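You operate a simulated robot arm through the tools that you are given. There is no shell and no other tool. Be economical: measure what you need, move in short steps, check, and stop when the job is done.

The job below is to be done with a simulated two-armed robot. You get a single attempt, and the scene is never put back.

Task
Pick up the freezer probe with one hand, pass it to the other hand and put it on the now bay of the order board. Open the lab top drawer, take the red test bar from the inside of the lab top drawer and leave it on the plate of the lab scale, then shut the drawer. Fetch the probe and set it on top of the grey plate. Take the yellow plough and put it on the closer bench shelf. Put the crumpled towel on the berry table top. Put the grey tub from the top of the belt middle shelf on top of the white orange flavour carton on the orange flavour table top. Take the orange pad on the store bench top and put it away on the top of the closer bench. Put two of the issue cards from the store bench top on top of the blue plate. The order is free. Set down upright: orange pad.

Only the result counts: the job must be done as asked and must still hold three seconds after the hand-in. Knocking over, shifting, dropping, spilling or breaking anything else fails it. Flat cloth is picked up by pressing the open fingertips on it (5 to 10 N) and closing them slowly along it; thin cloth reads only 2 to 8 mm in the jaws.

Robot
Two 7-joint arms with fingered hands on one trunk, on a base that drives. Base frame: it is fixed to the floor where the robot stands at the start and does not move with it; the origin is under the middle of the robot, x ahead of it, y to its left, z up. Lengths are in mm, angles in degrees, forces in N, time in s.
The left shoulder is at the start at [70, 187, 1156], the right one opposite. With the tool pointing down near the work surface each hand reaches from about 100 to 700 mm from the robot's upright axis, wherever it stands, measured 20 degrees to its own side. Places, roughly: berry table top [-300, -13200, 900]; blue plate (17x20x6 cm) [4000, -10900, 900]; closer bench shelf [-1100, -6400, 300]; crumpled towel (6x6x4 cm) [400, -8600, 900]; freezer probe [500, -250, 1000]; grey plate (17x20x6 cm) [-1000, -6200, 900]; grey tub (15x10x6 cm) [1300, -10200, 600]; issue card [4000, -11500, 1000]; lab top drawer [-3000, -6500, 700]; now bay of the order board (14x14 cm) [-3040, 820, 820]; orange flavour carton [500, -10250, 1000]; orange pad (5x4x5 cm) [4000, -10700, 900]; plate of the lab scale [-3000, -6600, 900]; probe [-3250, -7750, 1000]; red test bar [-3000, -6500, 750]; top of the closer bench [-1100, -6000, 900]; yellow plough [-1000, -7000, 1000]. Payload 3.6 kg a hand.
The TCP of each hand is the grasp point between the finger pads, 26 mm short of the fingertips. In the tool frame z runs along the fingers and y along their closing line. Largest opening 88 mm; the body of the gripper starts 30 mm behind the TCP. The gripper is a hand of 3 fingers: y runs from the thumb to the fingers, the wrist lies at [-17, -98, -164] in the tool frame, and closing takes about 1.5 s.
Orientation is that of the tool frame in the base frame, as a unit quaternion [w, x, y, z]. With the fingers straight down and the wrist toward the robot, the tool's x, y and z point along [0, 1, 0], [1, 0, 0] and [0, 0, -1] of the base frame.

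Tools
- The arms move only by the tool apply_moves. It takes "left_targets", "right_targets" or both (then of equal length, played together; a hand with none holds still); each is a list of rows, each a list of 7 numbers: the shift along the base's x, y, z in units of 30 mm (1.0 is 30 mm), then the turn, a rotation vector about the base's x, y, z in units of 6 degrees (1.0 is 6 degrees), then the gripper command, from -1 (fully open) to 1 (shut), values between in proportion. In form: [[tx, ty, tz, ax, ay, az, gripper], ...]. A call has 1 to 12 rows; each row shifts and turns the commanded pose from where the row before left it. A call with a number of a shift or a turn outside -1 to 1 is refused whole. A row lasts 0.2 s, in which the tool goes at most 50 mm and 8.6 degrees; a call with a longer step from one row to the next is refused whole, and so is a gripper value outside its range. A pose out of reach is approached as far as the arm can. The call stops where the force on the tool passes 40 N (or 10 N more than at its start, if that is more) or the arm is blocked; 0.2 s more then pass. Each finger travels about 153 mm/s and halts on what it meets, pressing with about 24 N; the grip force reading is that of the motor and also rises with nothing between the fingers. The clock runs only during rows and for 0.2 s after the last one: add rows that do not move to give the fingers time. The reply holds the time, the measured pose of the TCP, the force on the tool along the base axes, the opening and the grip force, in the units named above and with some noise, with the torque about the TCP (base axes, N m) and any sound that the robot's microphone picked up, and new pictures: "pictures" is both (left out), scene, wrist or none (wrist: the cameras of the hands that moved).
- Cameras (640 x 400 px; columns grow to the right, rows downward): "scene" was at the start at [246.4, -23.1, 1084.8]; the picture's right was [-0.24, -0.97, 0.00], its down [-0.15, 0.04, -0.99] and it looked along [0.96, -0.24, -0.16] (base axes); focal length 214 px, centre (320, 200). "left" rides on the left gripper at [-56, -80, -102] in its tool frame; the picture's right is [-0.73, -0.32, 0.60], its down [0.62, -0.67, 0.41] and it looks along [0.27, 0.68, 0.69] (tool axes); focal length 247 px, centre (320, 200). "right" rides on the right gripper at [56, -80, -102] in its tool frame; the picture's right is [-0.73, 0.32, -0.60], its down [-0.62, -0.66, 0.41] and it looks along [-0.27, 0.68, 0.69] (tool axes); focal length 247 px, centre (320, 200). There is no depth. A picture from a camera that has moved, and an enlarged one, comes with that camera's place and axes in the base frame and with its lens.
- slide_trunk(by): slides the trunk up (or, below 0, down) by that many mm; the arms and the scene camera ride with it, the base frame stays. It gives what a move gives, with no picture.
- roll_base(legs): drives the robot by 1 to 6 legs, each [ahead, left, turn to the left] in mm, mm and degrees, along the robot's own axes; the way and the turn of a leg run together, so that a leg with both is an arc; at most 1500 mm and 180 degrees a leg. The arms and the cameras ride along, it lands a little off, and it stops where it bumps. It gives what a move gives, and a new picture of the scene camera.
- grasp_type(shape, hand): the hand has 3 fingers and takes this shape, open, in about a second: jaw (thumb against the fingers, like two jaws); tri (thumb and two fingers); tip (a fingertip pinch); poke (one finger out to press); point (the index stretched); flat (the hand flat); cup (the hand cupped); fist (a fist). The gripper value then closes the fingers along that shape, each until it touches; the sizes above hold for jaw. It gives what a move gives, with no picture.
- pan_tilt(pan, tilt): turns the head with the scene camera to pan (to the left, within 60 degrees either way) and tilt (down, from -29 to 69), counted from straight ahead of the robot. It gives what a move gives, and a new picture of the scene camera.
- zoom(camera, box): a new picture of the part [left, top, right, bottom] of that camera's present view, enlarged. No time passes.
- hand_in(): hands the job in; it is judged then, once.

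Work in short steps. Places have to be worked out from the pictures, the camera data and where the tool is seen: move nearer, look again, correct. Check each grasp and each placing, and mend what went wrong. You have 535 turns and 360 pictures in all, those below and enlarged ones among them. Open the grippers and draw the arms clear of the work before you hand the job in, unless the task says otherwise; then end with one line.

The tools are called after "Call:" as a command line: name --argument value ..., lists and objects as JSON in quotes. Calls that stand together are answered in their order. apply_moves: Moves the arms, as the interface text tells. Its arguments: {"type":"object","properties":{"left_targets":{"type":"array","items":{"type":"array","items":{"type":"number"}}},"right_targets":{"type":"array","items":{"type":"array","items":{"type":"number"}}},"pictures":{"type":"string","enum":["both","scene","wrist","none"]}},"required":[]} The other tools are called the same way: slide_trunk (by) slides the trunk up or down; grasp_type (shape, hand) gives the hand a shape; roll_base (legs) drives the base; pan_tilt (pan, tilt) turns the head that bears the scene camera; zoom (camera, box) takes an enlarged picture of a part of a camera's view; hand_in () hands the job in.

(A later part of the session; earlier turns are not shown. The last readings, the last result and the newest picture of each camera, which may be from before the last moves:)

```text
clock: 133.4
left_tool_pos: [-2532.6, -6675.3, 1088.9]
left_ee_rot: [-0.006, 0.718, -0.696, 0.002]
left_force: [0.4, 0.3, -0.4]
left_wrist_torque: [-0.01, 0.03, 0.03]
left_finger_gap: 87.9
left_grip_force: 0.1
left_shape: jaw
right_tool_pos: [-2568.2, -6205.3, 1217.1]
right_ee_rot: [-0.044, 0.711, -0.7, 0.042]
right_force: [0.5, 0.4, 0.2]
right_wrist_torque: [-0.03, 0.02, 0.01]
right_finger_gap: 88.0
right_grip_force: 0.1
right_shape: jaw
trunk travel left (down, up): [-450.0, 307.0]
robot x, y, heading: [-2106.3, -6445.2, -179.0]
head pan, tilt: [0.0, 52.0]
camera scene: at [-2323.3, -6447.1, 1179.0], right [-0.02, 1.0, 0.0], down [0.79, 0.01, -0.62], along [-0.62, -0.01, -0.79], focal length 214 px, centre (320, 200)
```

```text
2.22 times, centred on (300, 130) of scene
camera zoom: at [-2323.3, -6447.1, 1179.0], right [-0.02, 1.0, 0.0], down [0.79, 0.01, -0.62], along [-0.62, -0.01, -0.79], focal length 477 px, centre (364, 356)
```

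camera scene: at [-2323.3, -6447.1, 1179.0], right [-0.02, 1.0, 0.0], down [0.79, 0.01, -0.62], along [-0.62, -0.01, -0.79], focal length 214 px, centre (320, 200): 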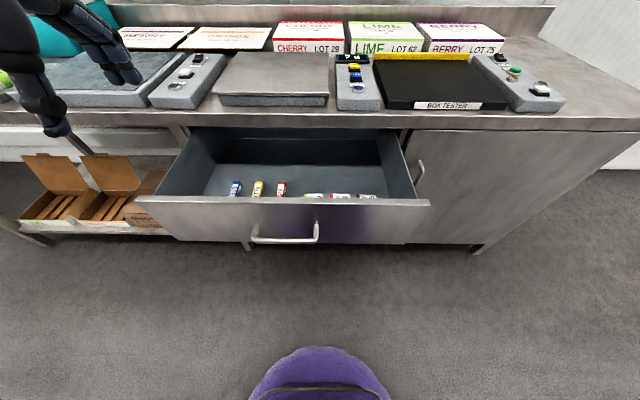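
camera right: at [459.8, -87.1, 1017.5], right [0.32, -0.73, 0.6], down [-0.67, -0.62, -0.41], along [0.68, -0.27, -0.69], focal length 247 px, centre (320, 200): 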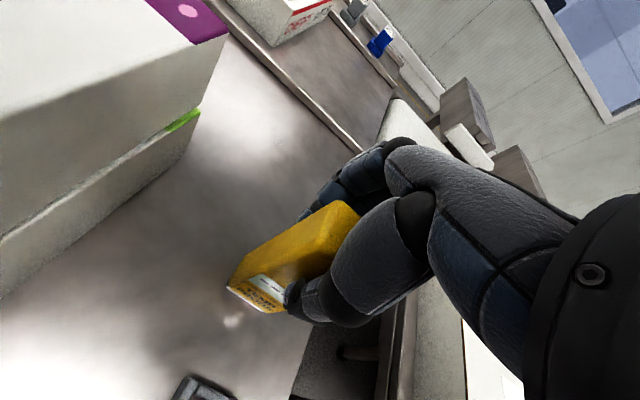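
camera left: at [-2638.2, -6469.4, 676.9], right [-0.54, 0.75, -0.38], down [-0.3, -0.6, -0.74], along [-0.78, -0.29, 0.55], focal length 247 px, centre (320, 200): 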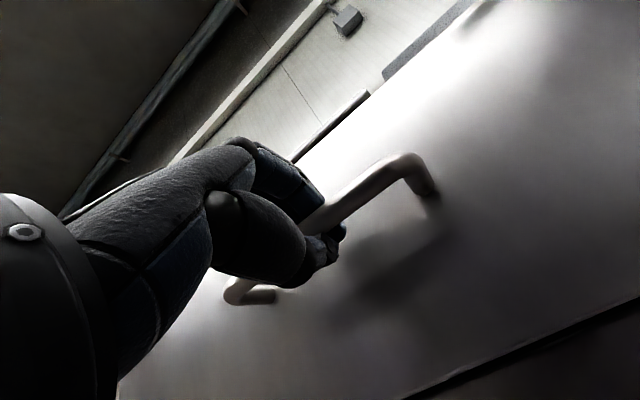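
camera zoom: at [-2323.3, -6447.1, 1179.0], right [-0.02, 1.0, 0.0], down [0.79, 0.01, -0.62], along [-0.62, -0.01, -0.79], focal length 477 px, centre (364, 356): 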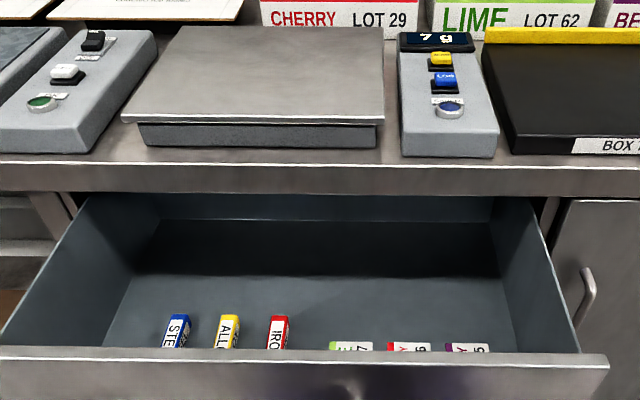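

The red bar ("IRON") sits at ≈(-2710, -6565), long axis along x; the scale plate is at ≈(-3045,-6611). I'll lower the trunk and yaw the left hand so it closes along y.

Call:
slide_trunk --by -150

Call:
apply_moves --left_targets '[[0, 0, 0, 0, 0, -1, -1], [0, 0, 0, 0, 0, -1, -1], [0, 0, 0, 0, 0, -1, -1], [0, 0, 0, 0, 0, -1, -1], [0, 0, 0, 0, 0, -1, -1], [0, 0, 0, 0, 0, -1, -1], [0, 0, 0, 0, 0, -1, -1], [0, 0, 0, 0, 0, -1, -1], [0, 0, 0, 0, 0, -1, -1], [0, 0, 0, 0, 0, -1, -1], [0, 0, 0, 0, 0, -1, -1], [0, 0, 0, 0, 0, -1, -1]]' --pictures "none"

Call:
apply_moves --left_targets '[[-1, 0.6, 0, 0, 0, -1, -1], [-1, 0.6, 0, 0, 0, -1, -1], [-1, 0.6, 0, 0, 0, -1, -1], [-1, 0.6, 0, 0, 0, 0, -1], [-1, 0.6, 0, 0, 0, 0, -1], [-0.7, 0.6, 0, 0, 0, 0, -0.4]]'

```text
clock: 135.1
left_tool_pos: [-2532.6, -6676.1, 939.4]
left_ee_rot: [-0.005, 0.718, -0.696, 0.003]
left_force: [0.2, 0.1, 0.6]
left_wrist_torque: [-0.02, 0.03, -0.02]
left_finger_gap: 87.6
left_grip_force: 0.0
left_shape: jaw
right_tool_pos: [-2568.9, -6205.1, 1067.8]
right_ee_rot: [-0.043, 0.712, -0.7, 0.043]
right_force: [0.5, 0.0, -0.6]
right_wrist_torque: [0.0, -0.03, 0.04]
right_finger_gap: 87.6
right_grip_force: 0.1
right_shape: jaw
trunk travel left (down, up): [-300.0, 457.0]
robot x, y, heading: [-2112.5, -6442.4, -178.9]
head pan, tilt: [0.0, 52.0]
```

```text
clock: 137.7
left_tool_pos: [-2532.4, -6675.8, 938.0]
left_ee_rot: [0.003, -0.171, 0.985, -0.005]
left_force: [-0.1, 0.6, 0.3]
left_wrist_torque: [-0.02, 0.0, 0.0]
left_finger_gap: 87.8
left_grip_force: 0.1
left_shape: jaw
right_tool_pos: [-2568.7, -6205.4, 1066.7]
right_ee_rot: [-0.045, 0.712, -0.699, 0.044]
right_force: [0.6, -0.6, 0.2]
right_wrist_torque: [-0.02, 0.0, 0.0]
right_finger_gap: 87.2
right_grip_force: 0.0
right_shape: jaw
trunk travel left (down, up): [-300.0, 457.0]
robot x, y, heading: [-2109.4, -6445.1, -178.8]
head pan, tilt: [0.0, 52.0]
```

```text
clock: 139.1
left_tool_pos: [-2702.8, -6566.5, 938.9]
left_ee_rot: [0.002, -0.016, 1.0, -0.007]
left_force: [0.6, 0.7, -0.6]
left_wrist_torque: [0.0, -0.02, 0.0]
left_finger_gap: 61.8
left_grip_force: 0.1
left_shape: jaw
right_tool_pos: [-2568.5, -6206.2, 1066.0]
right_ee_rot: [-0.044, 0.712, -0.7, 0.043]
right_force: [-0.2, 0.3, -0.7]
right_wrist_torque: [0.02, 0.03, -0.01]
right_finger_gap: 87.5
right_grip_force: 0.0
right_shape: jaw
trunk travel left (down, up): [-300.0, 457.0]
robot x, y, heading: [-2112.3, -6441.7, -179.0]
head pan, tilt: [0.0, 52.0]
camera scene: at [-2342.2, -6447.1, 1018.6], right [-0.02, 1.0, 0.0], down [0.79, 0.01, -0.62], along [-0.62, -0.01, -0.79], focal length 214 px, centre (320, 200)
camera left: at [-2645.1, -6645.5, 1040.6], right [0.75, -0.3, -0.59], down [-0.6, -0.69, -0.4], along [-0.29, 0.66, -0.7], focal length 247 px, centre (320, 200)
```

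scene: 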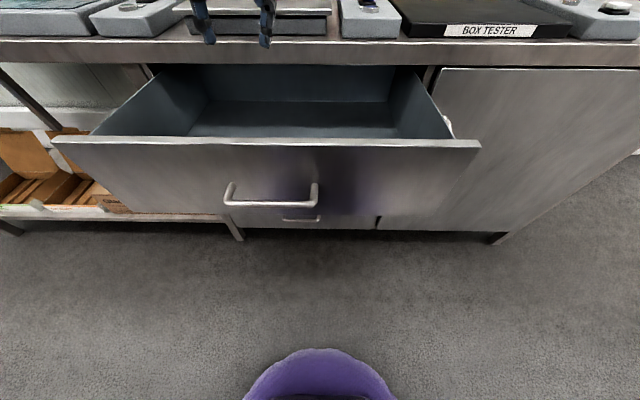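
left: 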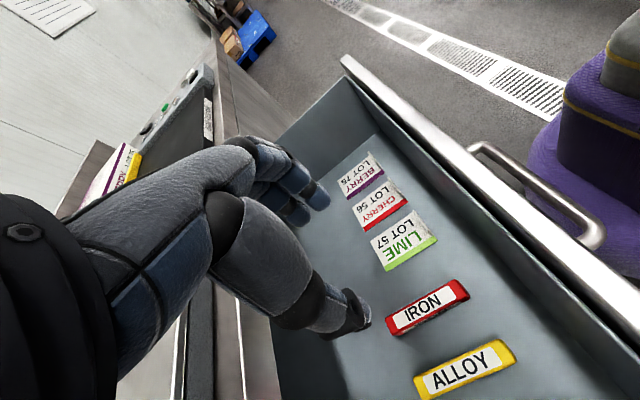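

Red bar center ≈(-2717,-6573), top z≈690; drawer floor ≈670. I'll descend over it with a 60 mm opening.

Call:
apply_moves --left_targets '[[-0.45, -0.2, -0.8, 0, 0, 0, -0.4], [0, 0, -1, 0, 0, 0, -0.4], [0, 0, -1, 0, 0, 0, -0.4], [0, 0, -1, 0, 0, 0, -0.4], [0, 0, -1, 0, 0, 0, -0.4], [0, 0, -1, 0, 0, 0, -0.4], [0, 0, -0.8, 0, 0, 0, -0.4]]' --pictures "wrist"

```text
clock: 140.7
left_tool_pos: [-2709.2, -6573.4, 743.5]
left_ee_rot: [0.001, -0.015, 1.0, -0.006]
left_force: [0.2, 0.6, -0.5]
left_wrist_torque: [-0.01, 0.01, 0.01]
left_finger_gap: 62.0
left_grip_force: 0.2
left_shape: jaw
left hand out of reach, approached as far as the arm can: row 7
right_tool_pos: [-2568.9, -6205.9, 1067.3]
right_ee_rot: [-0.044, 0.712, -0.699, 0.043]
right_force: [0.9, 0.3, 0.0]
right_wrist_torque: [0.04, 0.02, -0.02]
right_finger_gap: 87.8
right_grip_force: 0.2
right_shape: jaw
trunk travel left (down, up): [-300.0, 457.0]
robot x, y, heading: [-2106.4, -6445.5, -179.0]
head pan, tilt: [0.0, 52.0]
camera left: at [-2649.4, -6651.2, 845.8], right [0.75, -0.3, -0.59], down [-0.6, -0.69, -0.4], along [-0.29, 0.66, -0.7], focal length 247 px, centre (320, 200)
```

left: 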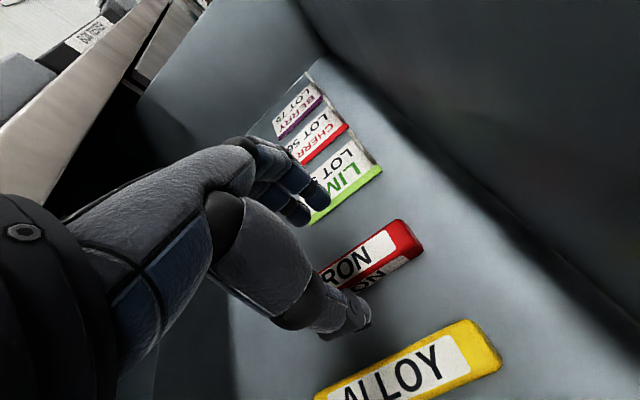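

At arm's limit 55 mm above. I'll lower the trunk slightly and check pose.

Call:
slide_trunk --by -35

```text
clock: 141.5
left_tool_pos: [-2707.3, -6573.7, 696.2]
left_ee_rot: [0.014, -0.014, 1.0, -0.006]
left_force: [-0.3, 0.6, 0.5]
left_wrist_torque: [0.02, 0.03, -0.02]
left_finger_gap: 61.5
left_grip_force: 0.1
left_shape: jaw
right_tool_pos: [-2568.5, -6205.9, 1032.4]
right_ee_rot: [-0.044, 0.712, -0.7, 0.042]
right_force: [0.4, 0.5, 0.2]
right_wrist_torque: [0.01, 0.0, 0.01]
right_finger_gap: 87.8
right_grip_force: 0.0
right_shape: jaw
trunk travel left (down, up): [-265.0, 492.0]
robot x, y, heading: [-2106.8, -6443.5, -179.1]
head pan, tilt: [0.0, 52.0]
```

Call:
apply_moves --left_targets '[[0, 0, 0, 0, 0, 0, -0.4]]' --pictures "wrist"

```text
clock: 141.9
left_tool_pos: [-2707.3, -6573.1, 695.9]
left_ee_rot: [0.015, -0.015, 1.0, -0.006]
left_force: [0.0, 0.3, 0.3]
left_wrist_torque: [-0.01, 0.01, -0.01]
left_finger_gap: 61.8
left_grip_force: 0.1
left_shape: jaw
right_tool_pos: [-2569.0, -6206.1, 1032.8]
right_ee_rot: [-0.044, 0.712, -0.699, 0.043]
right_force: [-0.2, -0.4, -0.6]
right_wrist_torque: [0.01, -0.02, -0.03]
right_finger_gap: 87.6
right_grip_force: 0.0
right_shape: jaw
trunk travel left (down, up): [-265.0, 492.0]
robot x, y, heading: [-2107.2, -6444.5, -179.3]
head pan, tilt: [0.0, 52.0]
camera left: at [-2651.5, -6651.9, 799.8], right [0.76, -0.3, -0.57], down [-0.59, -0.69, -0.42], along [-0.27, 0.66, -0.7], focal length 247 px, centre (320, 200)
```

left: 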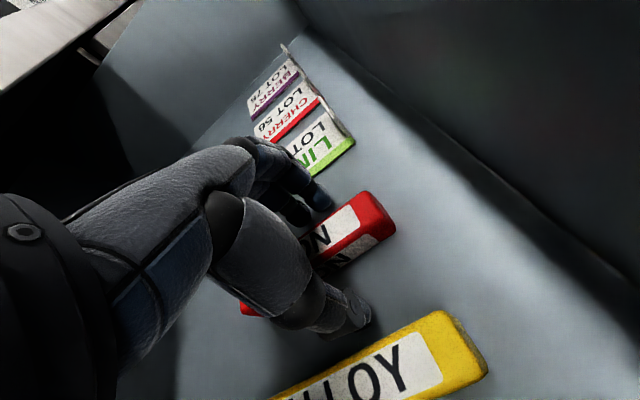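

Fingers straddle the bar. Closing.

Call:
apply_moves --left_targets '[[0, 0, 0, 0, 0, 0, 0], [0, 0, 0, 0, 0, 0, 0.6], [0, 0, 0, 0, 0, 0, 1], [0, 0, 0, 0, 0, 0, 1], [0, 0, 0, 0, 0, 0, 1]]' --pictures "wrist"

```text
clock: 143.1
left_tool_pos: [-2707.7, -6573.7, 695.3]
left_ee_rot: [0.015, -0.015, 1.0, -0.006]
left_force: [0.5, 0.1, -0.6]
left_wrist_torque: [0.03, -0.01, -0.01]
left_finger_gap: 18.1
left_grip_force: 24.1
left_shape: jaw
right_tool_pos: [-2569.5, -6205.9, 1032.4]
right_ee_rot: [-0.044, 0.712, -0.7, 0.043]
right_force: [0.2, -0.2, 0.0]
right_wrist_torque: [-0.01, 0.03, 0.01]
right_finger_gap: 87.5
right_grip_force: 0.0
right_shape: jaw
trunk travel left (down, up): [-265.0, 492.0]
robot x, y, heading: [-2109.0, -6444.3, -179.1]
head pan, tilt: [0.0, 52.0]
camera left: at [-2651.5, -6652.0, 799.6], right [0.76, -0.3, -0.57], down [-0.59, -0.69, -0.42], along [-0.27, 0.66, -0.7], focal length 247 px, centre (320, 200)
```

left: 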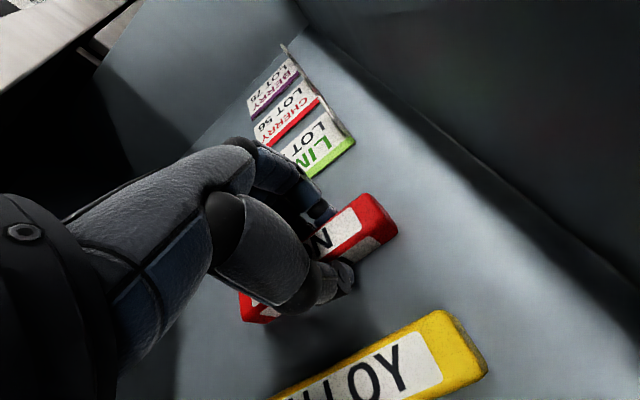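

Gripped (18 mm). Lift straight out.

Call:
apply_moves --left_targets '[[0, 0, 0.5, 0, 0, 0, 1], [0, 0, 0.8, 0, 0, 0, 1], [0, 0, 1, 0, 0, 0, 1], [0, 0, 1, 0, 0, 0, 1], [0, 0, 1, 0, 0, 0, 1], [0, 0, 1, 0, 0, 0, 1], [0, 0, 1, 0, 0, 0, 1], [0, 0, 1, 0, 0, 0, 1], [0, 0, 1, 0, 0, 0, 1], [0, 0, 1, 0, 0, 0, 1], [0, 0, 1, 0, 0, 0, 1], [0, 0, 1, 0, 0, 0, 1]]' --pictures "both"

```text
clock: 145.7
left_tool_pos: [-2764.6, -6570.9, 1020.1]
left_ee_rot: [0.015, -0.016, 1.0, -0.006]
left_force: [0.8, -0.1, -0.7]
left_wrist_torque: [-0.01, -0.02, -0.01]
left_finger_gap: 18.1
left_grip_force: 23.7
left_shape: jaw
left hand out of reach, approached as far as the arm can: row 1, 2, 3, 4, 5, 6, 7, 8
right_tool_pos: [-2568.1, -6207.2, 1032.0]
right_ee_rot: [-0.043, 0.712, -0.7, 0.044]
right_force: [-0.8, -0.6, -0.1]
right_wrist_torque: [0.0, -0.02, 0.0]
right_finger_gap: 87.8
right_grip_force: 0.0
right_shape: jaw
trunk travel left (down, up): [-265.0, 492.0]
robot x, y, heading: [-2107.6, -6442.7, -179.0]
head pan, tilt: [0.0, 52.0]
camera scene: at [-2347.9, -6447.4, 980.5], right [-0.02, 1.0, 0.0], down [0.79, 0.01, -0.62], along [-0.62, -0.01, -0.79], focal length 214 px, centre (320, 200)
camera left: at [-2707.9, -6649.4, 1122.9], right [0.76, -0.3, -0.57], down [-0.59, -0.69, -0.42], along [-0.27, 0.66, -0.7], focal length 247 px, centre (320, 200)
```

scene: 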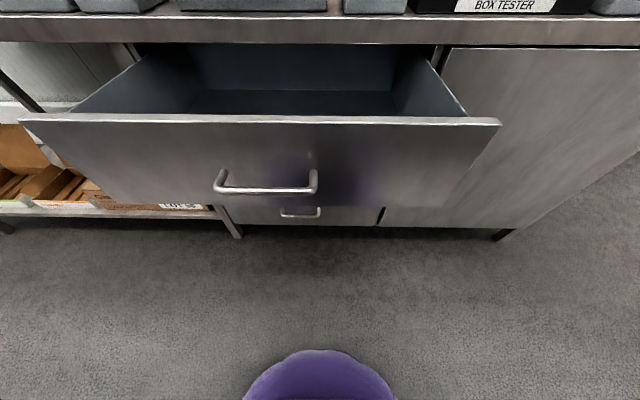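
left: 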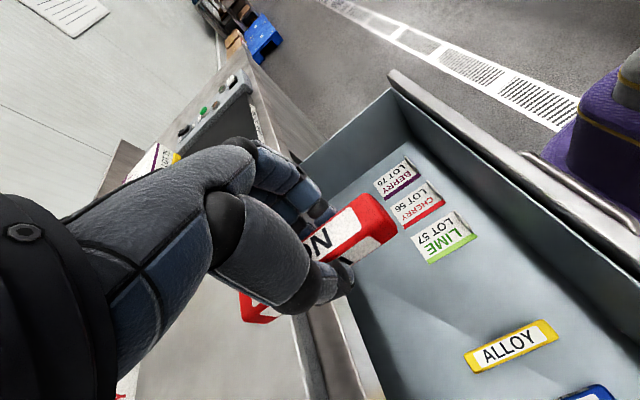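

Bar is out. Now shape the right hand into a fist, pitch it forward and bring it in front of the drawer panel (right of the handle) to push it shut.

Call:
grasp_type --shape "fist" --hand "right"

Call:
apply_moves --right_targets '[[0.4, -0.5, -0.3, 0, 1, 0, 1], [0.4, -0.5, -0.3, 0, 1, 0, 1], [0.4, -0.5, -0.3, 0, 1, 0, 1], [0.4, -0.5, -0.3, 0, 1, 0, 1], [0.4, -0.5, -0.6, 0, 1, 0, 1], [0.4, -0.5, -0.6, 0, 1, 0, 1], [0.4, -0.5, -0.7, 0, 1, 0, 1], [0.4, -0.5, -0.7, 0, 1, 0, 1], [0, -0.5, -0.7, 0, 1, 0, 1], [0, -0.5, -0.7, 0, 1, 0, 1], [0, -0.5, -0.7, 0, 1, 0, 1], [0, -0.5, -0.7, 0, 1, 0, 1]]' --pictures "both"

```text
clock: 146.6
left_tool_pos: [-2764.8, -6571.0, 1018.1]
left_ee_rot: [0.015, -0.015, 1.0, -0.006]
left_force: [0.7, 0.3, -1.1]
left_wrist_torque: [0.0, -0.01, 0.0]
left_finger_gap: 18.2
left_grip_force: 23.8
left_shape: jaw
right_tool_pos: [-2568.2, -6207.0, 1031.8]
right_ee_rot: [-0.044, 0.712, -0.7, 0.043]
right_force: [0.0, 0.6, -0.1]
right_wrist_torque: [0.01, -0.02, -0.02]
right_finger_gap: 0.1
right_grip_force: 0.0
right_shape: fist
trunk travel left (down, up): [-265.0, 492.0]
robot x, y, heading: [-2109.0, -6441.3, -179.2]
head pan, tilt: [0.0, 52.0]
```

```text
clock: 149.2
left_tool_pos: [-2764.0, -6571.5, 1019.0]
left_ee_rot: [0.014, -0.015, 1.0, -0.006]
left_force: [-0.9, 0.7, -0.7]
left_wrist_torque: [-0.01, -0.03, 0.01]
left_finger_gap: 18.1
left_grip_force: 24.2
left_shape: jaw
right_tool_pos: [-2540.1, -6408.4, 835.9]
right_ee_rot: [0.377, 0.602, -0.591, -0.383]
right_force: [0.0, 0.0, 0.0]
right_wrist_torque: [0.0, 0.01, 0.0]
right_finger_gap: 0.0
right_grip_force: 0.0
right_shape: fist
right hand out of reach, approached as far as the arm can: row 3, 4, 5, 6
trunk travel left (down, up): [-265.0, 492.0]
robot x, y, heading: [-2106.6, -6441.8, -179.1]
head pan, tilt: [0.0, 52.0]
camera scene: at [-2348.1, -6447.6, 980.5], right [-0.02, 1.0, 0.0], down [0.79, 0.01, -0.62], along [-0.62, -0.01, -0.79], focal length 214 px, centre (320, 200)
camera right: at [-2412.0, -6463.6, 803.8], right [0.4, 0.73, 0.55], down [-0.1, 0.64, -0.77], along [-0.91, 0.26, 0.33], focal length 247 px, centre (320, 200)
```

scene: 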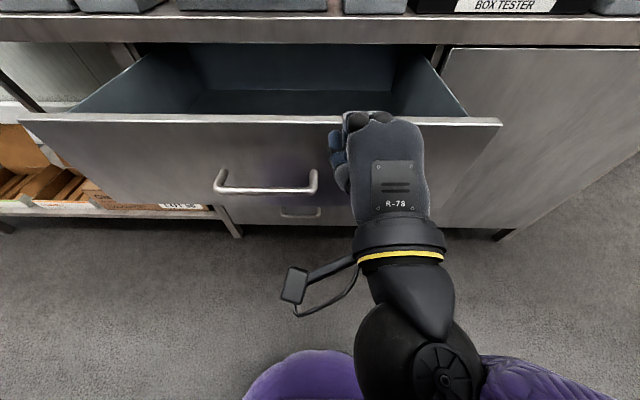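
right: 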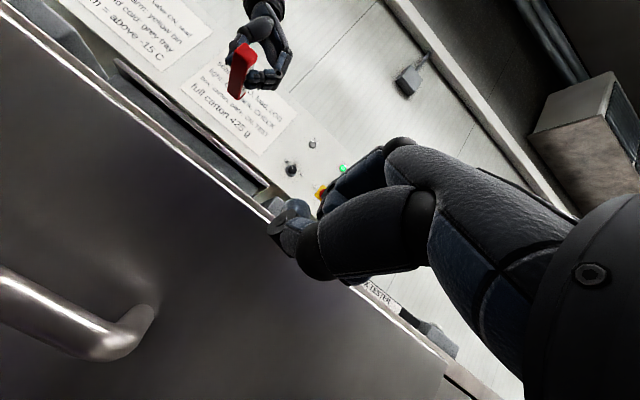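

Fist is near the panel's top edge; lower it ~45 mm before pushing.

Call:
apply_moves --right_targets '[[0, 0, -0.8, 0, 0, 0, 1], [0, 0, -0.8, 0, 0, 0, 1]]' --pictures "scene"

```text
clock: 149.8
left_tool_pos: [-2764.6, -6570.9, 1018.6]
left_ee_rot: [0.016, -0.015, 1.0, -0.006]
left_force: [-0.6, 0.3, 0.0]
left_wrist_torque: [0.0, -0.02, 0.0]
left_finger_gap: 18.2
left_grip_force: 24.0
left_shape: jaw
right_tool_pos: [-2540.0, -6406.9, 786.8]
right_ee_rot: [0.376, 0.602, -0.591, -0.383]
right_force: [-0.2, -0.2, -0.8]
right_wrist_torque: [0.0, -0.01, 0.0]
right_finger_gap: 0.0
right_grip_force: 0.1
right_shape: fist
trunk travel left (down, up): [-265.0, 492.0]
robot x, y, heading: [-2107.1, -6442.1, -178.8]
head pan, tilt: [0.0, 52.0]
camera scene: at [-2348.0, -6447.5, 980.5], right [-0.02, 1.0, 0.0], down [0.79, 0.01, -0.62], along [-0.62, -0.01, -0.79], focal length 214 px, centre (320, 200)
```

scene: 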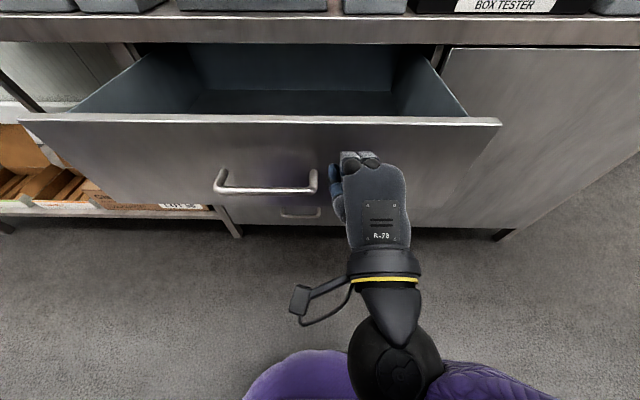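

Push by driving ahead 200 mm first.

Call:
roll_base --legs '[[200, 0, 0]]'

```text
clock: 151.4
left_tool_pos: [-2972.2, -6572.9, 1018.0]
left_ee_rot: [0.015, -0.014, 1.0, -0.006]
left_force: [0.7, -0.2, -0.8]
left_wrist_torque: [0.02, 0.0, -0.02]
left_finger_gap: 18.2
left_grip_force: 23.7
left_shape: jaw
right_tool_pos: [-2747.8, -6410.3, 788.3]
right_ee_rot: [0.374, 0.6, -0.593, -0.384]
right_force: [-0.6, -0.1, -0.4]
right_wrist_torque: [0.0, 0.0, -0.01]
right_finger_gap: 0.1
right_grip_force: 0.0
right_shape: fist
trunk travel left (down, up): [-265.0, 492.0]
robot x, y, heading: [-2315.0, -6444.8, -178.9]
head pan, tilt: [0.0, 52.0]
camera scene: at [-2555.5, -6450.4, 980.2], right [-0.01, 1.0, 0.0], down [0.79, 0.01, -0.61], along [-0.61, -0.01, -0.79], focal length 214 px, centre (320, 200)
```

scene: 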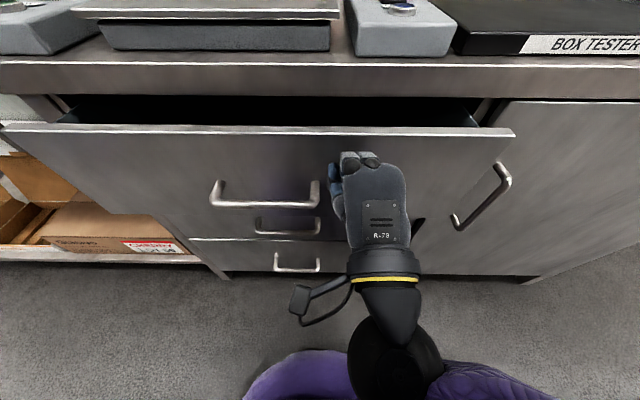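

Drawer nearly shut. 60 more by base, then finish with the arm.

Call:
roll_base --legs '[[60, 0, 0]]'

Call:
apply_moves --right_targets '[[-0.4, 0, 0, 0, 0, 0, 1], [-0.4, 0, 0, 0, 0, 0, 1], [-0.4, 0, 0, 0, 0, 0, 1], [-0.4, 0, 0, 0, 0, 0, 1]]' --pictures "scene"

```text
clock: 152.4
left_tool_pos: [-3032.4, -6574.0, 1016.9]
left_ee_rot: [0.016, -0.014, 1.0, -0.006]
left_force: [-0.2, 0.2, -0.7]
left_wrist_torque: [0.0, -0.02, -0.01]
left_finger_gap: 17.9
left_grip_force: 23.6
left_shape: jaw
right_tool_pos: [-2808.2, -6411.4, 786.6]
right_ee_rot: [0.375, 0.601, -0.593, -0.384]
right_force: [-0.4, 0.2, -0.4]
right_wrist_torque: [0.04, -0.03, 0.01]
right_finger_gap: 0.2
right_grip_force: 0.1
right_shape: fist
trunk travel left (down, up): [-265.0, 492.0]
robot x, y, heading: [-2374.9, -6445.9, -179.2]
head pan, tilt: [0.0, 52.0]
camera scene: at [-2617.0, -6451.1, 980.1], right [-0.01, 1.0, 0.0], down [0.79, 0.01, -0.61], along [-0.61, -0.01, -0.79], focal length 214 px, centre (320, 200)
```

scene: 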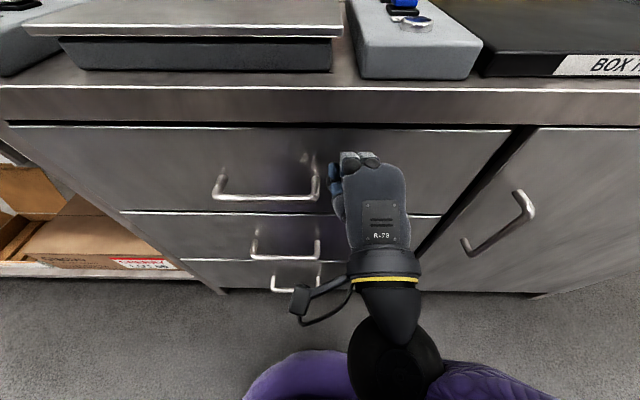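

```text
clock: 153.2
left_tool_pos: [-3029.9, -6572.5, 1019.2]
left_ee_rot: [0.015, -0.014, 1.0, -0.006]
left_force: [0.0, 0.3, -0.6]
left_wrist_torque: [0.02, 0.0, -0.03]
left_finger_gap: 18.1
left_grip_force: 24.3
left_shape: jaw
right_tool_pos: [-2831.5, -6415.3, 781.8]
right_ee_rot: [0.372, 0.609, -0.59, -0.378]
right_force: [21.6, 4.2, -2.4]
right_wrist_torque: [0.01, 0.29, 0.38]
right_finger_gap: 0.1
right_grip_force: 0.0
right_shape: fist
trunk travel left (down, up): [-265.0, 492.0]
robot x, y, heading: [-2376.9, -6451.0, -178.9]
head pan, tilt: [0.0, 52.0]
stopped in row 3 (right hand): the force on the tool passed its limit at 56 N (the readings are from after the stop); the commanded pose is now the measured one
camera scene: at [-2614.2, -6450.6, 980.8], right [-0.01, 1.0, 0.0], down [0.79, 0.01, -0.62], along [-0.62, -0.01, -0.79], focal length 214 px, centre (320, 200)
```

scene: 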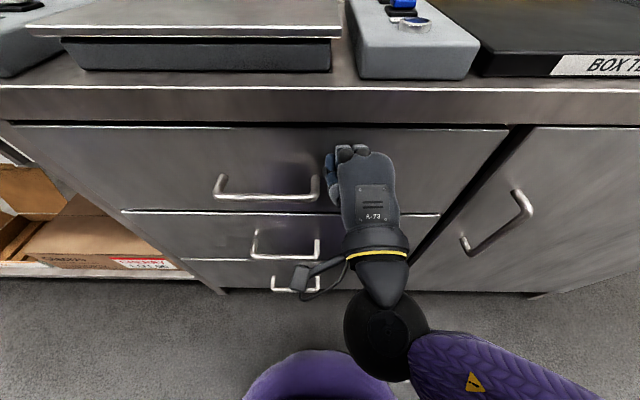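

Drawer closed firmly. Retract the right hand; check the plate below the left hand.

Call:
apply_moves --right_targets '[[0.6, 0, 0, 0, 0, 0, 1], [1, 0, 0, 0, 0, 0, 1], [1, 0.5, 0, 0, 0, 0, 1], [1, 0.5, 0, 0, 0, 0, 1]]' --left_targets '[[0, -0.3, 0, 0, 0, 0, 1], [0, -0.3, 0, 0, 0, 0, 1], [0, -0.3, 0, 0, 0, 0, 1], [0, -0.3, 0, 0, 0, 0, 1]]' --pictures "wrist"

Call:
pan_tilt --pan 5 --tilt 20

```text
clock: 154.2
left_tool_pos: [-3030.9, -6609.5, 1018.7]
left_ee_rot: [0.015, -0.014, 1.0, -0.006]
left_force: [-0.2, -0.6, -0.6]
left_wrist_torque: [0.02, -0.02, -0.03]
left_finger_gap: 18.0
left_grip_force: 23.9
left_shape: jaw
right_tool_pos: [-2724.6, -6385.1, 783.5]
right_ee_rot: [0.372, 0.607, -0.591, -0.38]
right_force: [-0.3, 0.1, 0.4]
right_wrist_torque: [0.02, 0.01, -0.03]
right_finger_gap: 0.0
right_grip_force: 0.0
right_shape: fist
trunk travel left (down, up): [-265.0, 492.0]
robot x, y, heading: [-2378.7, -6448.7, -179.5]
head pan, tilt: [0.0, 52.0]
camera right: at [-2596.1, -6438.5, 753.0], right [0.39, 0.73, 0.56], down [-0.09, 0.64, -0.76], along [-0.92, 0.25, 0.32], focal length 247 px, centre (320, 200)
camera left: at [-2975.9, -6688.2, 1122.6], right [0.76, -0.31, -0.57], down [-0.59, -0.69, -0.42], along [-0.26, 0.66, -0.7], focal length 247 px, centre (320, 200)
```

right: 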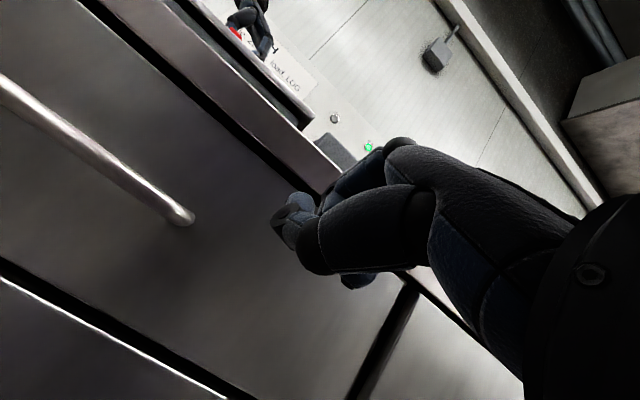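
left: 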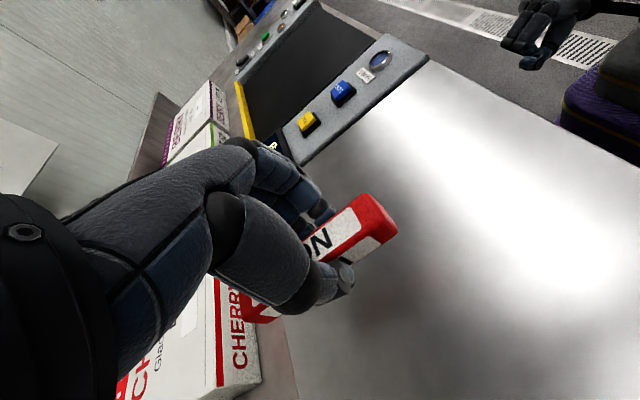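

```text
clock: 155.2
left_tool_pos: [-3031.2, -6609.7, 1019.3]
left_ee_rot: [0.015, -0.013, 1.0, -0.006]
left_force: [0.3, 0.3, -1.1]
left_wrist_torque: [-0.02, -0.01, 0.03]
left_finger_gap: 18.0
left_grip_force: 24.7
left_shape: jaw
right_tool_pos: [-2726.3, -6384.2, 782.6]
right_ee_rot: [0.371, 0.607, -0.591, -0.379]
right_force: [-0.2, 0.9, -0.1]
right_wrist_torque: [-0.02, -0.01, -0.03]
right_finger_gap: 0.1
right_grip_force: 0.0
right_shape: fist
trunk travel left (down, up): [-265.0, 492.0]
robot x, y, heading: [-2376.3, -6445.0, -179.4]
head pan, tilt: [5.0, 20.0]
camera scene: at [-2633.0, -6459.3, 1028.6], right [-0.1, 0.99, 0.0], down [0.34, 0.03, -0.94], along [-0.93, -0.09, -0.34], focal length 214 px, centre (320, 200)
```

scene: 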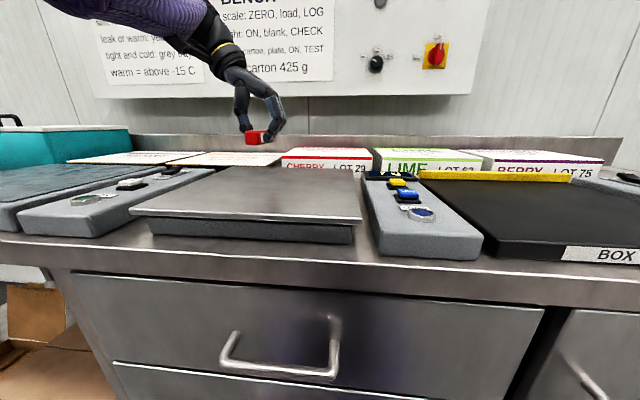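

TCP is over the plate's middle. Descend to just above, then gently to contact.

Call:
apply_moves --left_targets '[[0, 0, -0.8, 0, 0, 0, 1], [0, 0, -0.8, 0, 0, 0, 1], [0, 0, -0.5, 0, 0, 0, 1], [0, 0, -0.3, 0, 0, 0, 1]]' --pictures "both"

```text
clock: 156.2
left_tool_pos: [-3035.0, -6608.1, 951.1]
left_ee_rot: [0.011, -0.014, 1.0, -0.004]
left_force: [0.7, -0.5, 14.2]
left_wrist_torque: [0.03, -0.01, -0.02]
left_finger_gap: 18.8
left_grip_force: 23.8
left_shape: jaw
left hand out of reach, approached as far as the arm can: row 1
right_tool_pos: [-2724.0, -6383.9, 783.7]
right_ee_rot: [0.373, 0.606, -0.59, -0.381]
right_force: [-1.3, 0.5, 0.8]
right_wrist_torque: [-0.03, -0.02, -0.03]
right_finger_gap: 0.0
right_grip_force: 0.1
right_shape: fist
trunk travel left (down, up): [-265.0, 492.0]
robot x, y, heading: [-2376.2, -6446.7, -179.3]
head pan, tilt: [5.0, 20.0]
camera scene: at [-2631.9, -6459.2, 1029.4], right [-0.1, 0.99, 0.0], down [0.34, 0.03, -0.94], along [-0.94, -0.1, -0.34], focal length 214 px, centre (320, 200)
camera left: at [-2978.6, -6687.8, 1054.8], right [0.76, -0.3, -0.58], down [-0.59, -0.69, -0.42], along [-0.27, 0.66, -0.7], focal length 247 px, centre (320, 200)
```

scene: 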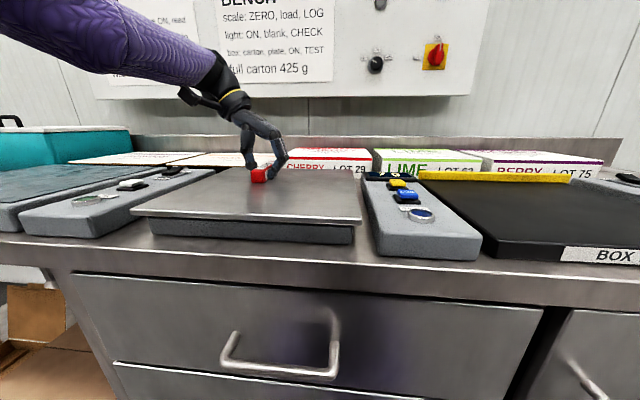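
left: 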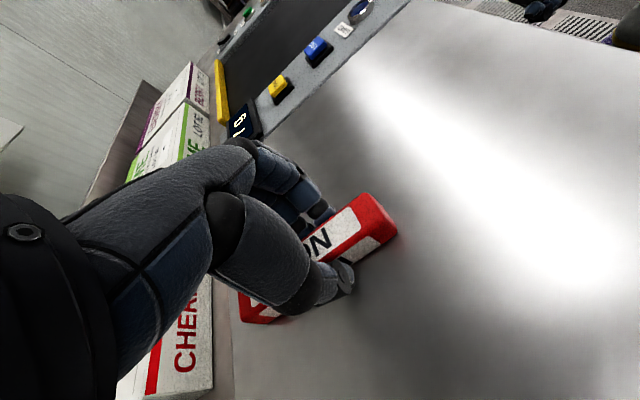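

Contact at plate z≈927. The bar is near the back; I'll lift slightly and shift it toward the plate's center before releasing.

Call:
apply_moves --left_targets '[[0, 0, 0.8, 0, 0, 0, 1], [0.6, 0.3, 0, 0, 0, 0, 1], [0.6, 0.3, 0, 0, 0, 0, 1], [0.6, 0.3, 0, 0, 0, 0, 1], [0, 0, -0.35, 0, 0, 0, 1]]' --pictures "none"

```text
clock: 157.4
left_tool_pos: [-3034.9, -6581.5, 959.1]
left_ee_rot: [0.015, -0.013, 1.0, -0.006]
left_force: [0.5, 0.1, -0.6]
left_wrist_torque: [-0.01, -0.01, -0.03]
left_finger_gap: 18.8
left_grip_force: 23.8
left_shape: jaw
left hand out of reach, approached as far as the arm can: row 2, 3, 4
right_tool_pos: [-2724.6, -6384.1, 783.2]
right_ee_rot: [0.372, 0.607, -0.591, -0.38]
right_force: [0.3, 0.3, -0.5]
right_wrist_torque: [0.04, 0.02, -0.03]
right_finger_gap: 0.0
right_grip_force: 0.1
right_shape: fist
trunk travel left (down, up): [-265.0, 492.0]
robot x, y, heading: [-2372.9, -6444.3, -179.1]
head pan, tilt: [5.0, 20.0]
```

Call:
apply_moves --left_targets '[[0.6, 0, 0, 0, 0, 0, 1], [0.6, 0, 0, 0, 0, 0, 1], [0.5, 0, 0, 0, 0, 0, 1]]' --pictures "none"

```text
clock: 158.2
left_tool_pos: [-3034.2, -6581.3, 960.4]
left_ee_rot: [0.015, -0.014, 1.0, -0.006]
left_force: [0.1, -0.2, -0.7]
left_wrist_torque: [-0.01, -0.05, -0.02]
left_finger_gap: 18.3
left_grip_force: 24.2
left_shape: jaw
left hand out of reach, approached as far as the arm can: row 1, 2, 3
right_tool_pos: [-2724.7, -6385.3, 782.9]
right_ee_rot: [0.372, 0.607, -0.591, -0.38]
right_force: [-0.6, -0.5, -0.1]
right_wrist_torque: [0.01, 0.01, 0.01]
right_finger_gap: 0.0
right_grip_force: 0.0
right_shape: fist
trunk travel left (down, up): [-265.0, 492.0]
robot x, y, heading: [-2377.1, -6446.7, -179.1]
head pan, tilt: [5.0, 20.0]
```

The commanded pose lags beyond reach; use the base instead: back 55 mm.

Call:
roll_base --legs '[[-55, 0, 0]]'

Call:
apply_moves --left_targets '[[0.2, 0, -0.1, 0, 0, 0, 1], [0, 0, -0.2, 0, 0, 0, 1]]' --pictures "wrist"

```text
clock: 159.1
left_tool_pos: [-2978.7, -6580.7, 961.1]
left_ee_rot: [0.015, -0.014, 1.0, -0.005]
left_force: [0.0, 0.3, -0.5]
left_wrist_torque: [-0.01, 0.01, -0.02]
left_finger_gap: 18.4
left_grip_force: 23.7
left_shape: jaw
right_tool_pos: [-2667.7, -6383.2, 783.6]
right_ee_rot: [0.373, 0.607, -0.59, -0.38]
right_force: [0.0, 0.2, -0.6]
right_wrist_torque: [-0.03, -0.02, -0.02]
right_finger_gap: 0.0
right_grip_force: 0.1
right_shape: fist
trunk travel left (down, up): [-265.0, 492.0]
robot x, y, heading: [-2321.2, -6449.3, -179.1]
head pan, tilt: [5.0, 20.0]
camera scene: at [-2576.0, -6458.7, 1029.1], right [-0.1, 0.99, 0.0], down [0.34, 0.03, -0.94], along [-0.94, -0.1, -0.34], focal length 214 px, centre (320, 200)
```

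scene: 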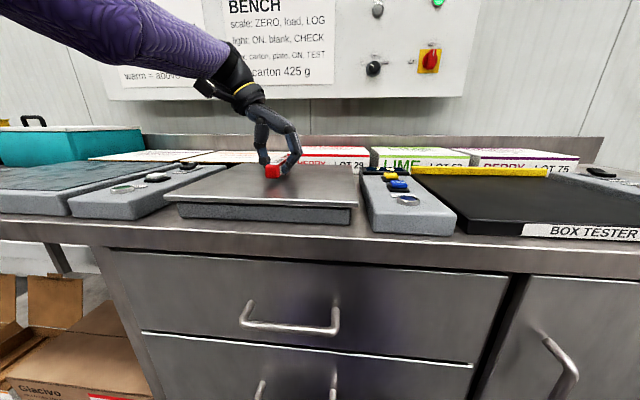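

```text
clock: 159.7
left_tool_pos: [-2978.0, -6579.7, 954.8]
left_ee_rot: [0.016, -0.015, 1.0, -0.005]
left_force: [0.9, -0.4, -0.3]
left_wrist_torque: [0.0, -0.01, 0.0]
left_finger_gap: 18.8
left_grip_force: 23.9
left_shape: jaw
left hand out of reach, approached as far as the arm can: row 1
right_tool_pos: [-2670.0, -6384.6, 782.3]
right_ee_rot: [0.373, 0.607, -0.59, -0.38]
right_force: [0.6, 0.4, -0.1]
right_wrist_torque: [-0.03, 0.0, -0.03]
right_finger_gap: 0.2
right_grip_force: 0.0
right_shape: fist
trunk travel left (down, up): [-265.0, 492.0]
robot x, y, heading: [-2316.8, -6447.9, -179.1]
head pan, tilt: [5.0, 20.0]
camera left: at [-2922.9, -6658.7, 1058.8], right [0.76, -0.3, -0.57], down [-0.59, -0.69, -0.42], along [-0.26, 0.66, -0.7], focal length 247 px, centre (320, 200)
```

left: 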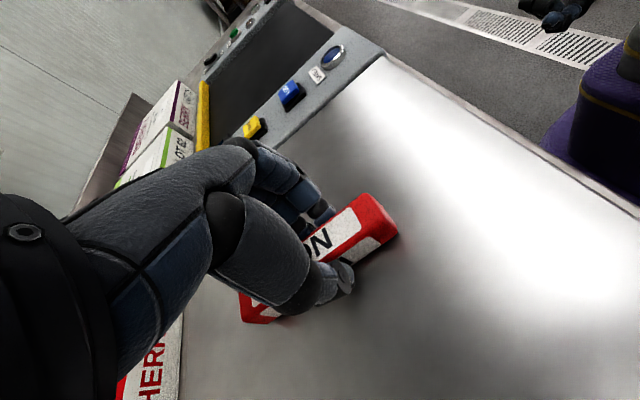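

Good, near plate center, about 3 mm above. Lower to contact, then release.

Call:
apply_moves --left_targets '[[0, 0, -0.12, 0, 0, 0, 1], [0, 0, -0.08, 0, 0, 0, 1]]' --pictures "none"

```text
clock: 160.3
left_tool_pos: [-2977.9, -6579.8, 951.9]
left_ee_rot: [0.013, -0.014, 1.0, -0.005]
left_force: [0.5, -1.6, 10.8]
left_wrist_torque: [0.0, 0.0, -0.01]
left_finger_gap: 18.8
left_grip_force: 23.8
left_shape: jaw
right_tool_pos: [-2668.8, -6383.7, 784.5]
right_ee_rot: [0.373, 0.606, -0.59, -0.381]
right_force: [0.3, -0.2, 0.2]
right_wrist_torque: [0.0, -0.02, -0.01]
right_finger_gap: 0.0
right_grip_force: 0.1
right_shape: fist
trunk travel left (down, up): [-265.0, 492.0]
robot x, y, heading: [-2318.9, -6445.7, -179.4]
head pan, tilt: [5.0, 20.0]
```

Call:
apply_moves --left_targets '[[0, 0, 0.1, 0, 0, 0, 0.5], [0, 0, 0, 0, 0, 0, 0], [0, 0, 0, 0, 0, 0, -0.4], [0, 0, 0, 0, 0, 0, -0.4], [0, 0, 0.5, 0, 0, 0, -0.4], [0, 0, 0.8, 0, 0, 0, -0.4], [0, 0, 1, 0, 0, 0, -0.4], [0, 0, 1, 0, 0, 0, -1], [0, 0, 1, 0, 0, 0, -1]]' --pictures "both"

```text
clock: 162.3
left_tool_pos: [-2964.9, -6582.6, 1079.1]
left_ee_rot: [0.015, -0.014, 1.0, -0.006]
left_force: [0.0, -0.5, -0.4]
left_wrist_torque: [0.0, -0.01, -0.01]
left_finger_gap: 87.9
left_grip_force: 0.0
left_shape: jaw
left hand out of reach, approached as far as the arm can: row 8, 9
right_tool_pos: [-2668.8, -6384.3, 784.1]
right_ee_rot: [0.372, 0.608, -0.59, -0.379]
right_force: [-0.6, 0.4, -0.4]
right_wrist_torque: [-0.03, 0.01, -0.01]
right_finger_gap: 0.0
right_grip_force: 0.0
right_shape: fist
trunk travel left (down, up): [-265.0, 492.0]
robot x, y, heading: [-2319.0, -6448.4, -178.8]
head pan, tilt: [5.0, 20.0]
camera scene: at [-2576.7, -6458.6, 1028.9], right [-0.1, 0.99, 0.0], down [0.34, 0.03, -0.94], along [-0.93, -0.1, -0.34], focal length 214 px, centre (320, 200)
camera left: at [-2910.1, -6660.7, 1183.4], right [0.76, -0.3, -0.57], down [-0.59, -0.69, -0.42], along [-0.26, 0.66, -0.7], focal length 247 px, centre (320, 200)
```

scene: 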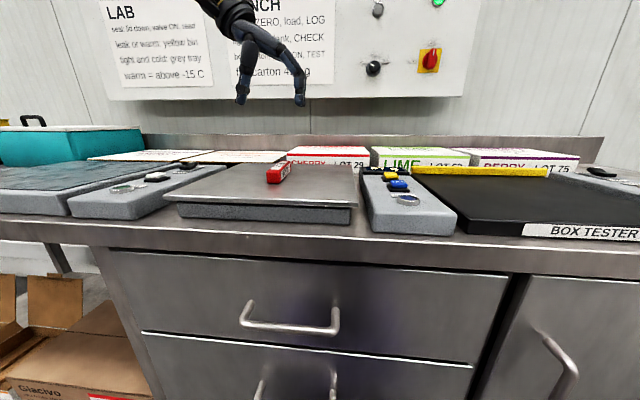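
left: 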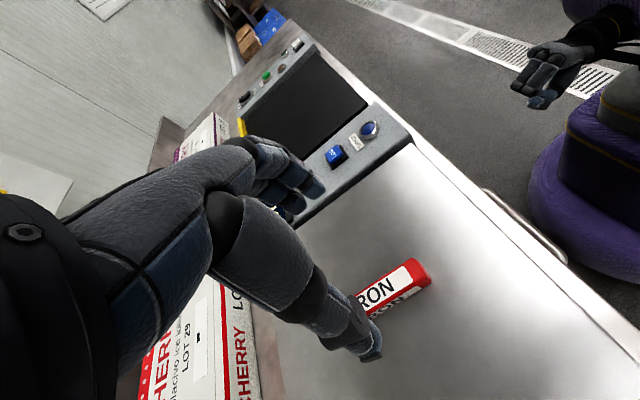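

Bar placed. I'll back away, restore both hands to the neutral fingers-down pose.

Call:
roll_base --legs '[[-350, 0, 0]]'

Call:
grasp_type --shape "jaw" --hand "right"

Call:
apply_moves --left_targets '[[1, -0.2, 0, 0, 0, 1, -1], [1, -0.2, 0, 0, 0, 1, -1], [1, -0.2, 0, 0, 0, 1, -1], [1, -0.2, 0, 0, 0, 1, -1], [1, -0.2, 0, 0, 0, 1, -1], [0, -0.2, 0, 0, 0, 1, -1], [0, 0, 0, 0, 0, 1, -1], [0, 0, 0, 0, 0, 1, -1], [0, 0, 0, 0, 0, 1, -1], [0, 0, 0, 0, 0, 1, -1], [0, 0, 0, 0, 0, 1, -1], [0, 0, 0, 0, 0, 1, -1]]' --right_targets '[[0, 0.8, 0.9, 0, -1, 0, -1], [0, 0.8, 0.9, 0, -1, 0, -1], [0, 0.8, 0.9, 0, -1, 0, -1], [0, 0.8, 0.9, 0, -1, 0, -1], [0, 0.8, 0.9, 0, -1, 0, -1], [0, 0.8, 0.9, 0, -1, 0, -1], [0, 0.5, 0.9, 0, -1, 0, -1], [0, 0, 0.9, 0, -1, 0, -1], [0, 0, 0.9, 0, -1, 0, -1], [0, 0, 0.9, 0, -1, 0, -1], [0, 0, 0.9, 0, -0.7, 0, -1], [0, 0, 0.9, 0, 0, 0, -1]]' --pictures "none"

Call:
apply_moves --left_targets '[[0, 0, 0, 0, 0, 1, -1], [0, 0, 0, 0, 0, 1, -1], [0, 0, 0, 0, 0, 1, -1]]' --pictures "none"

Call:
pan_tilt --pan 45 --tilt 12

```text
clock: 164.6
left_tool_pos: [-2619.4, -6579.4, 1080.1]
left_ee_rot: [0.015, -0.017, 1.0, -0.006]
left_force: [-0.8, -0.6, 0.4]
left_wrist_torque: [-0.04, 0.02, -0.02]
left_finger_gap: 87.7
left_grip_force: 0.1
left_shape: jaw
right_tool_pos: [-2323.4, -6379.4, 783.4]
right_ee_rot: [0.374, 0.608, -0.588, -0.379]
right_force: [0.0, -0.1, 0.2]
right_wrist_torque: [0.02, 0.0, 0.0]
right_finger_gap: 0.1
right_grip_force: 0.1
right_shape: fist
trunk travel left (down, up): [-265.0, 492.0]
robot x, y, heading: [-1973.2, -6440.2, -178.9]
head pan, tilt: [5.0, 20.0]
camera scene: at [-2230.7, -6454.2, 1028.9], right [-0.11, 0.99, 0.0], down [0.34, 0.04, -0.94], along [-0.93, -0.1, -0.34], focal length 214 px, centre (320, 200)
```

scene: 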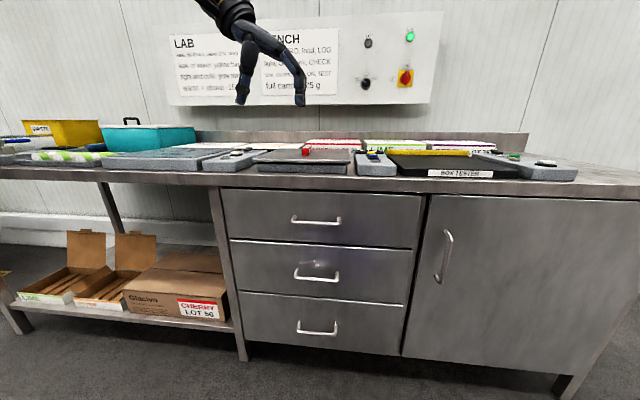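

```text
clock: 165.5
left_tool_pos: [-2619.7, -6581.0, 1078.9]
left_ee_rot: [0.016, -0.017, 1.0, -0.006]
left_force: [0.5, -0.1, -0.2]
left_wrist_torque: [0.0, 0.03, 0.02]
left_finger_gap: 87.4
left_grip_force: 0.1
left_shape: jaw
right_tool_pos: [-2323.9, -6380.1, 782.9]
right_ee_rot: [0.373, 0.609, -0.589, -0.379]
right_force: [-0.4, -0.2, -0.5]
right_wrist_torque: [0.02, -0.01, -0.01]
right_finger_gap: 87.7
right_grip_force: 0.1
right_shape: jaw
trunk travel left (down, up): [-265.0, 492.0]
robot x, y, heading: [-1974.8, -6440.1, -178.6]
head pan, tilt: [5.0, 20.0]
```

```text
clock: 168.1
left_tool_pos: [-2705.3, -6614.2, 1142.3]
left_ee_rot: [0.016, -0.601, 0.799, 0.004]
left_force: [0.0, -0.8, 0.5]
left_wrist_torque: [0.03, 0.02, 0.0]
left_finger_gap: 87.6
left_grip_force: 0.0
left_shape: jaw
left hand out of reach, approached as far as the arm can: row 1, 2, 3, 4, 5, 6, 7, 8, 9, 10, 11, 12
right_tool_pos: [-2407.1, -6269.6, 995.4]
right_ee_rot: [0.003, 0.716, -0.698, 0.003]
right_force: [0.5, 0.0, 0.0]
right_wrist_torque: [0.0, 0.03, 0.02]
right_finger_gap: 87.5
right_grip_force: 0.1
right_shape: jaw
right hand out of reach, approached as far as the arm can: row 4, 5, 6, 7, 8
trunk travel left (down, up): [-265.0, 492.0]
robot x, y, heading: [-1971.2, -6439.0, -179.0]
head pan, tilt: [5.0, 20.0]
```

```text
clock: 168.9
left_tool_pos: [-2712.7, -6615.2, 1144.9]
left_ee_rot: [-0.015, 0.72, -0.694, -0.005]
left_force: [-1.0, -0.3, -0.2]
left_wrist_torque: [0.03, -0.02, 0.02]
left_finger_gap: 87.8
left_grip_force: 0.1
left_shape: jaw
left hand out of reach, approached as far as the arm can: row 1, 3
right_tool_pos: [-2408.6, -6271.8, 997.0]
right_ee_rot: [0.004, 0.718, -0.696, 0.002]
right_force: [-0.4, 0.8, -1.0]
right_wrist_torque: [-0.01, -0.02, -0.01]
right_finger_gap: 88.0
right_grip_force: 0.1
right_shape: jaw
trunk travel left (down, up): [-265.0, 492.0]
robot x, y, heading: [-1975.7, -6439.5, -178.6]
head pan, tilt: [5.0, 20.0]
```

```text
clock: 169.9
left_tool_pos: [-2712.8, -6614.2, 1145.4]
left_ee_rot: [-0.015, 0.719, -0.695, -0.006]
left_force: [0.2, 0.0, -0.1]
left_wrist_torque: [-0.01, -0.03, 0.02]
left_finger_gap: 87.8
left_grip_force: 0.0
left_shape: jaw
right_tool_pos: [-2408.2, -6271.4, 996.4]
right_ee_rot: [0.003, 0.717, -0.698, 0.002]
right_force: [0.1, -0.3, 0.3]
right_wrist_torque: [0.02, -0.03, 0.02]
right_finger_gap: 87.8
right_grip_force: 0.0
right_shape: jaw
trunk travel left (down, up): [-265.0, 492.0]
robot x, y, heading: [-1975.7, -6439.6, -178.7]
head pan, tilt: [45.0, 12.0]
camera scene: at [-2203.4, -6511.4, 1041.8], right [-0.72, 0.69, 0.0], down [0.14, 0.15, -0.98], along [-0.68, -0.71, -0.21], focal length 214 px, centre (320, 200)
```

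scene: 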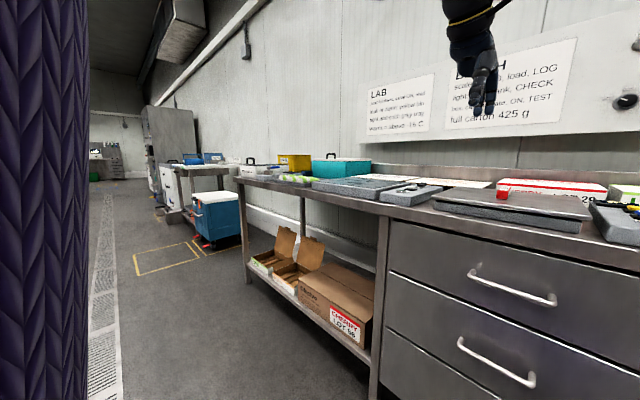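

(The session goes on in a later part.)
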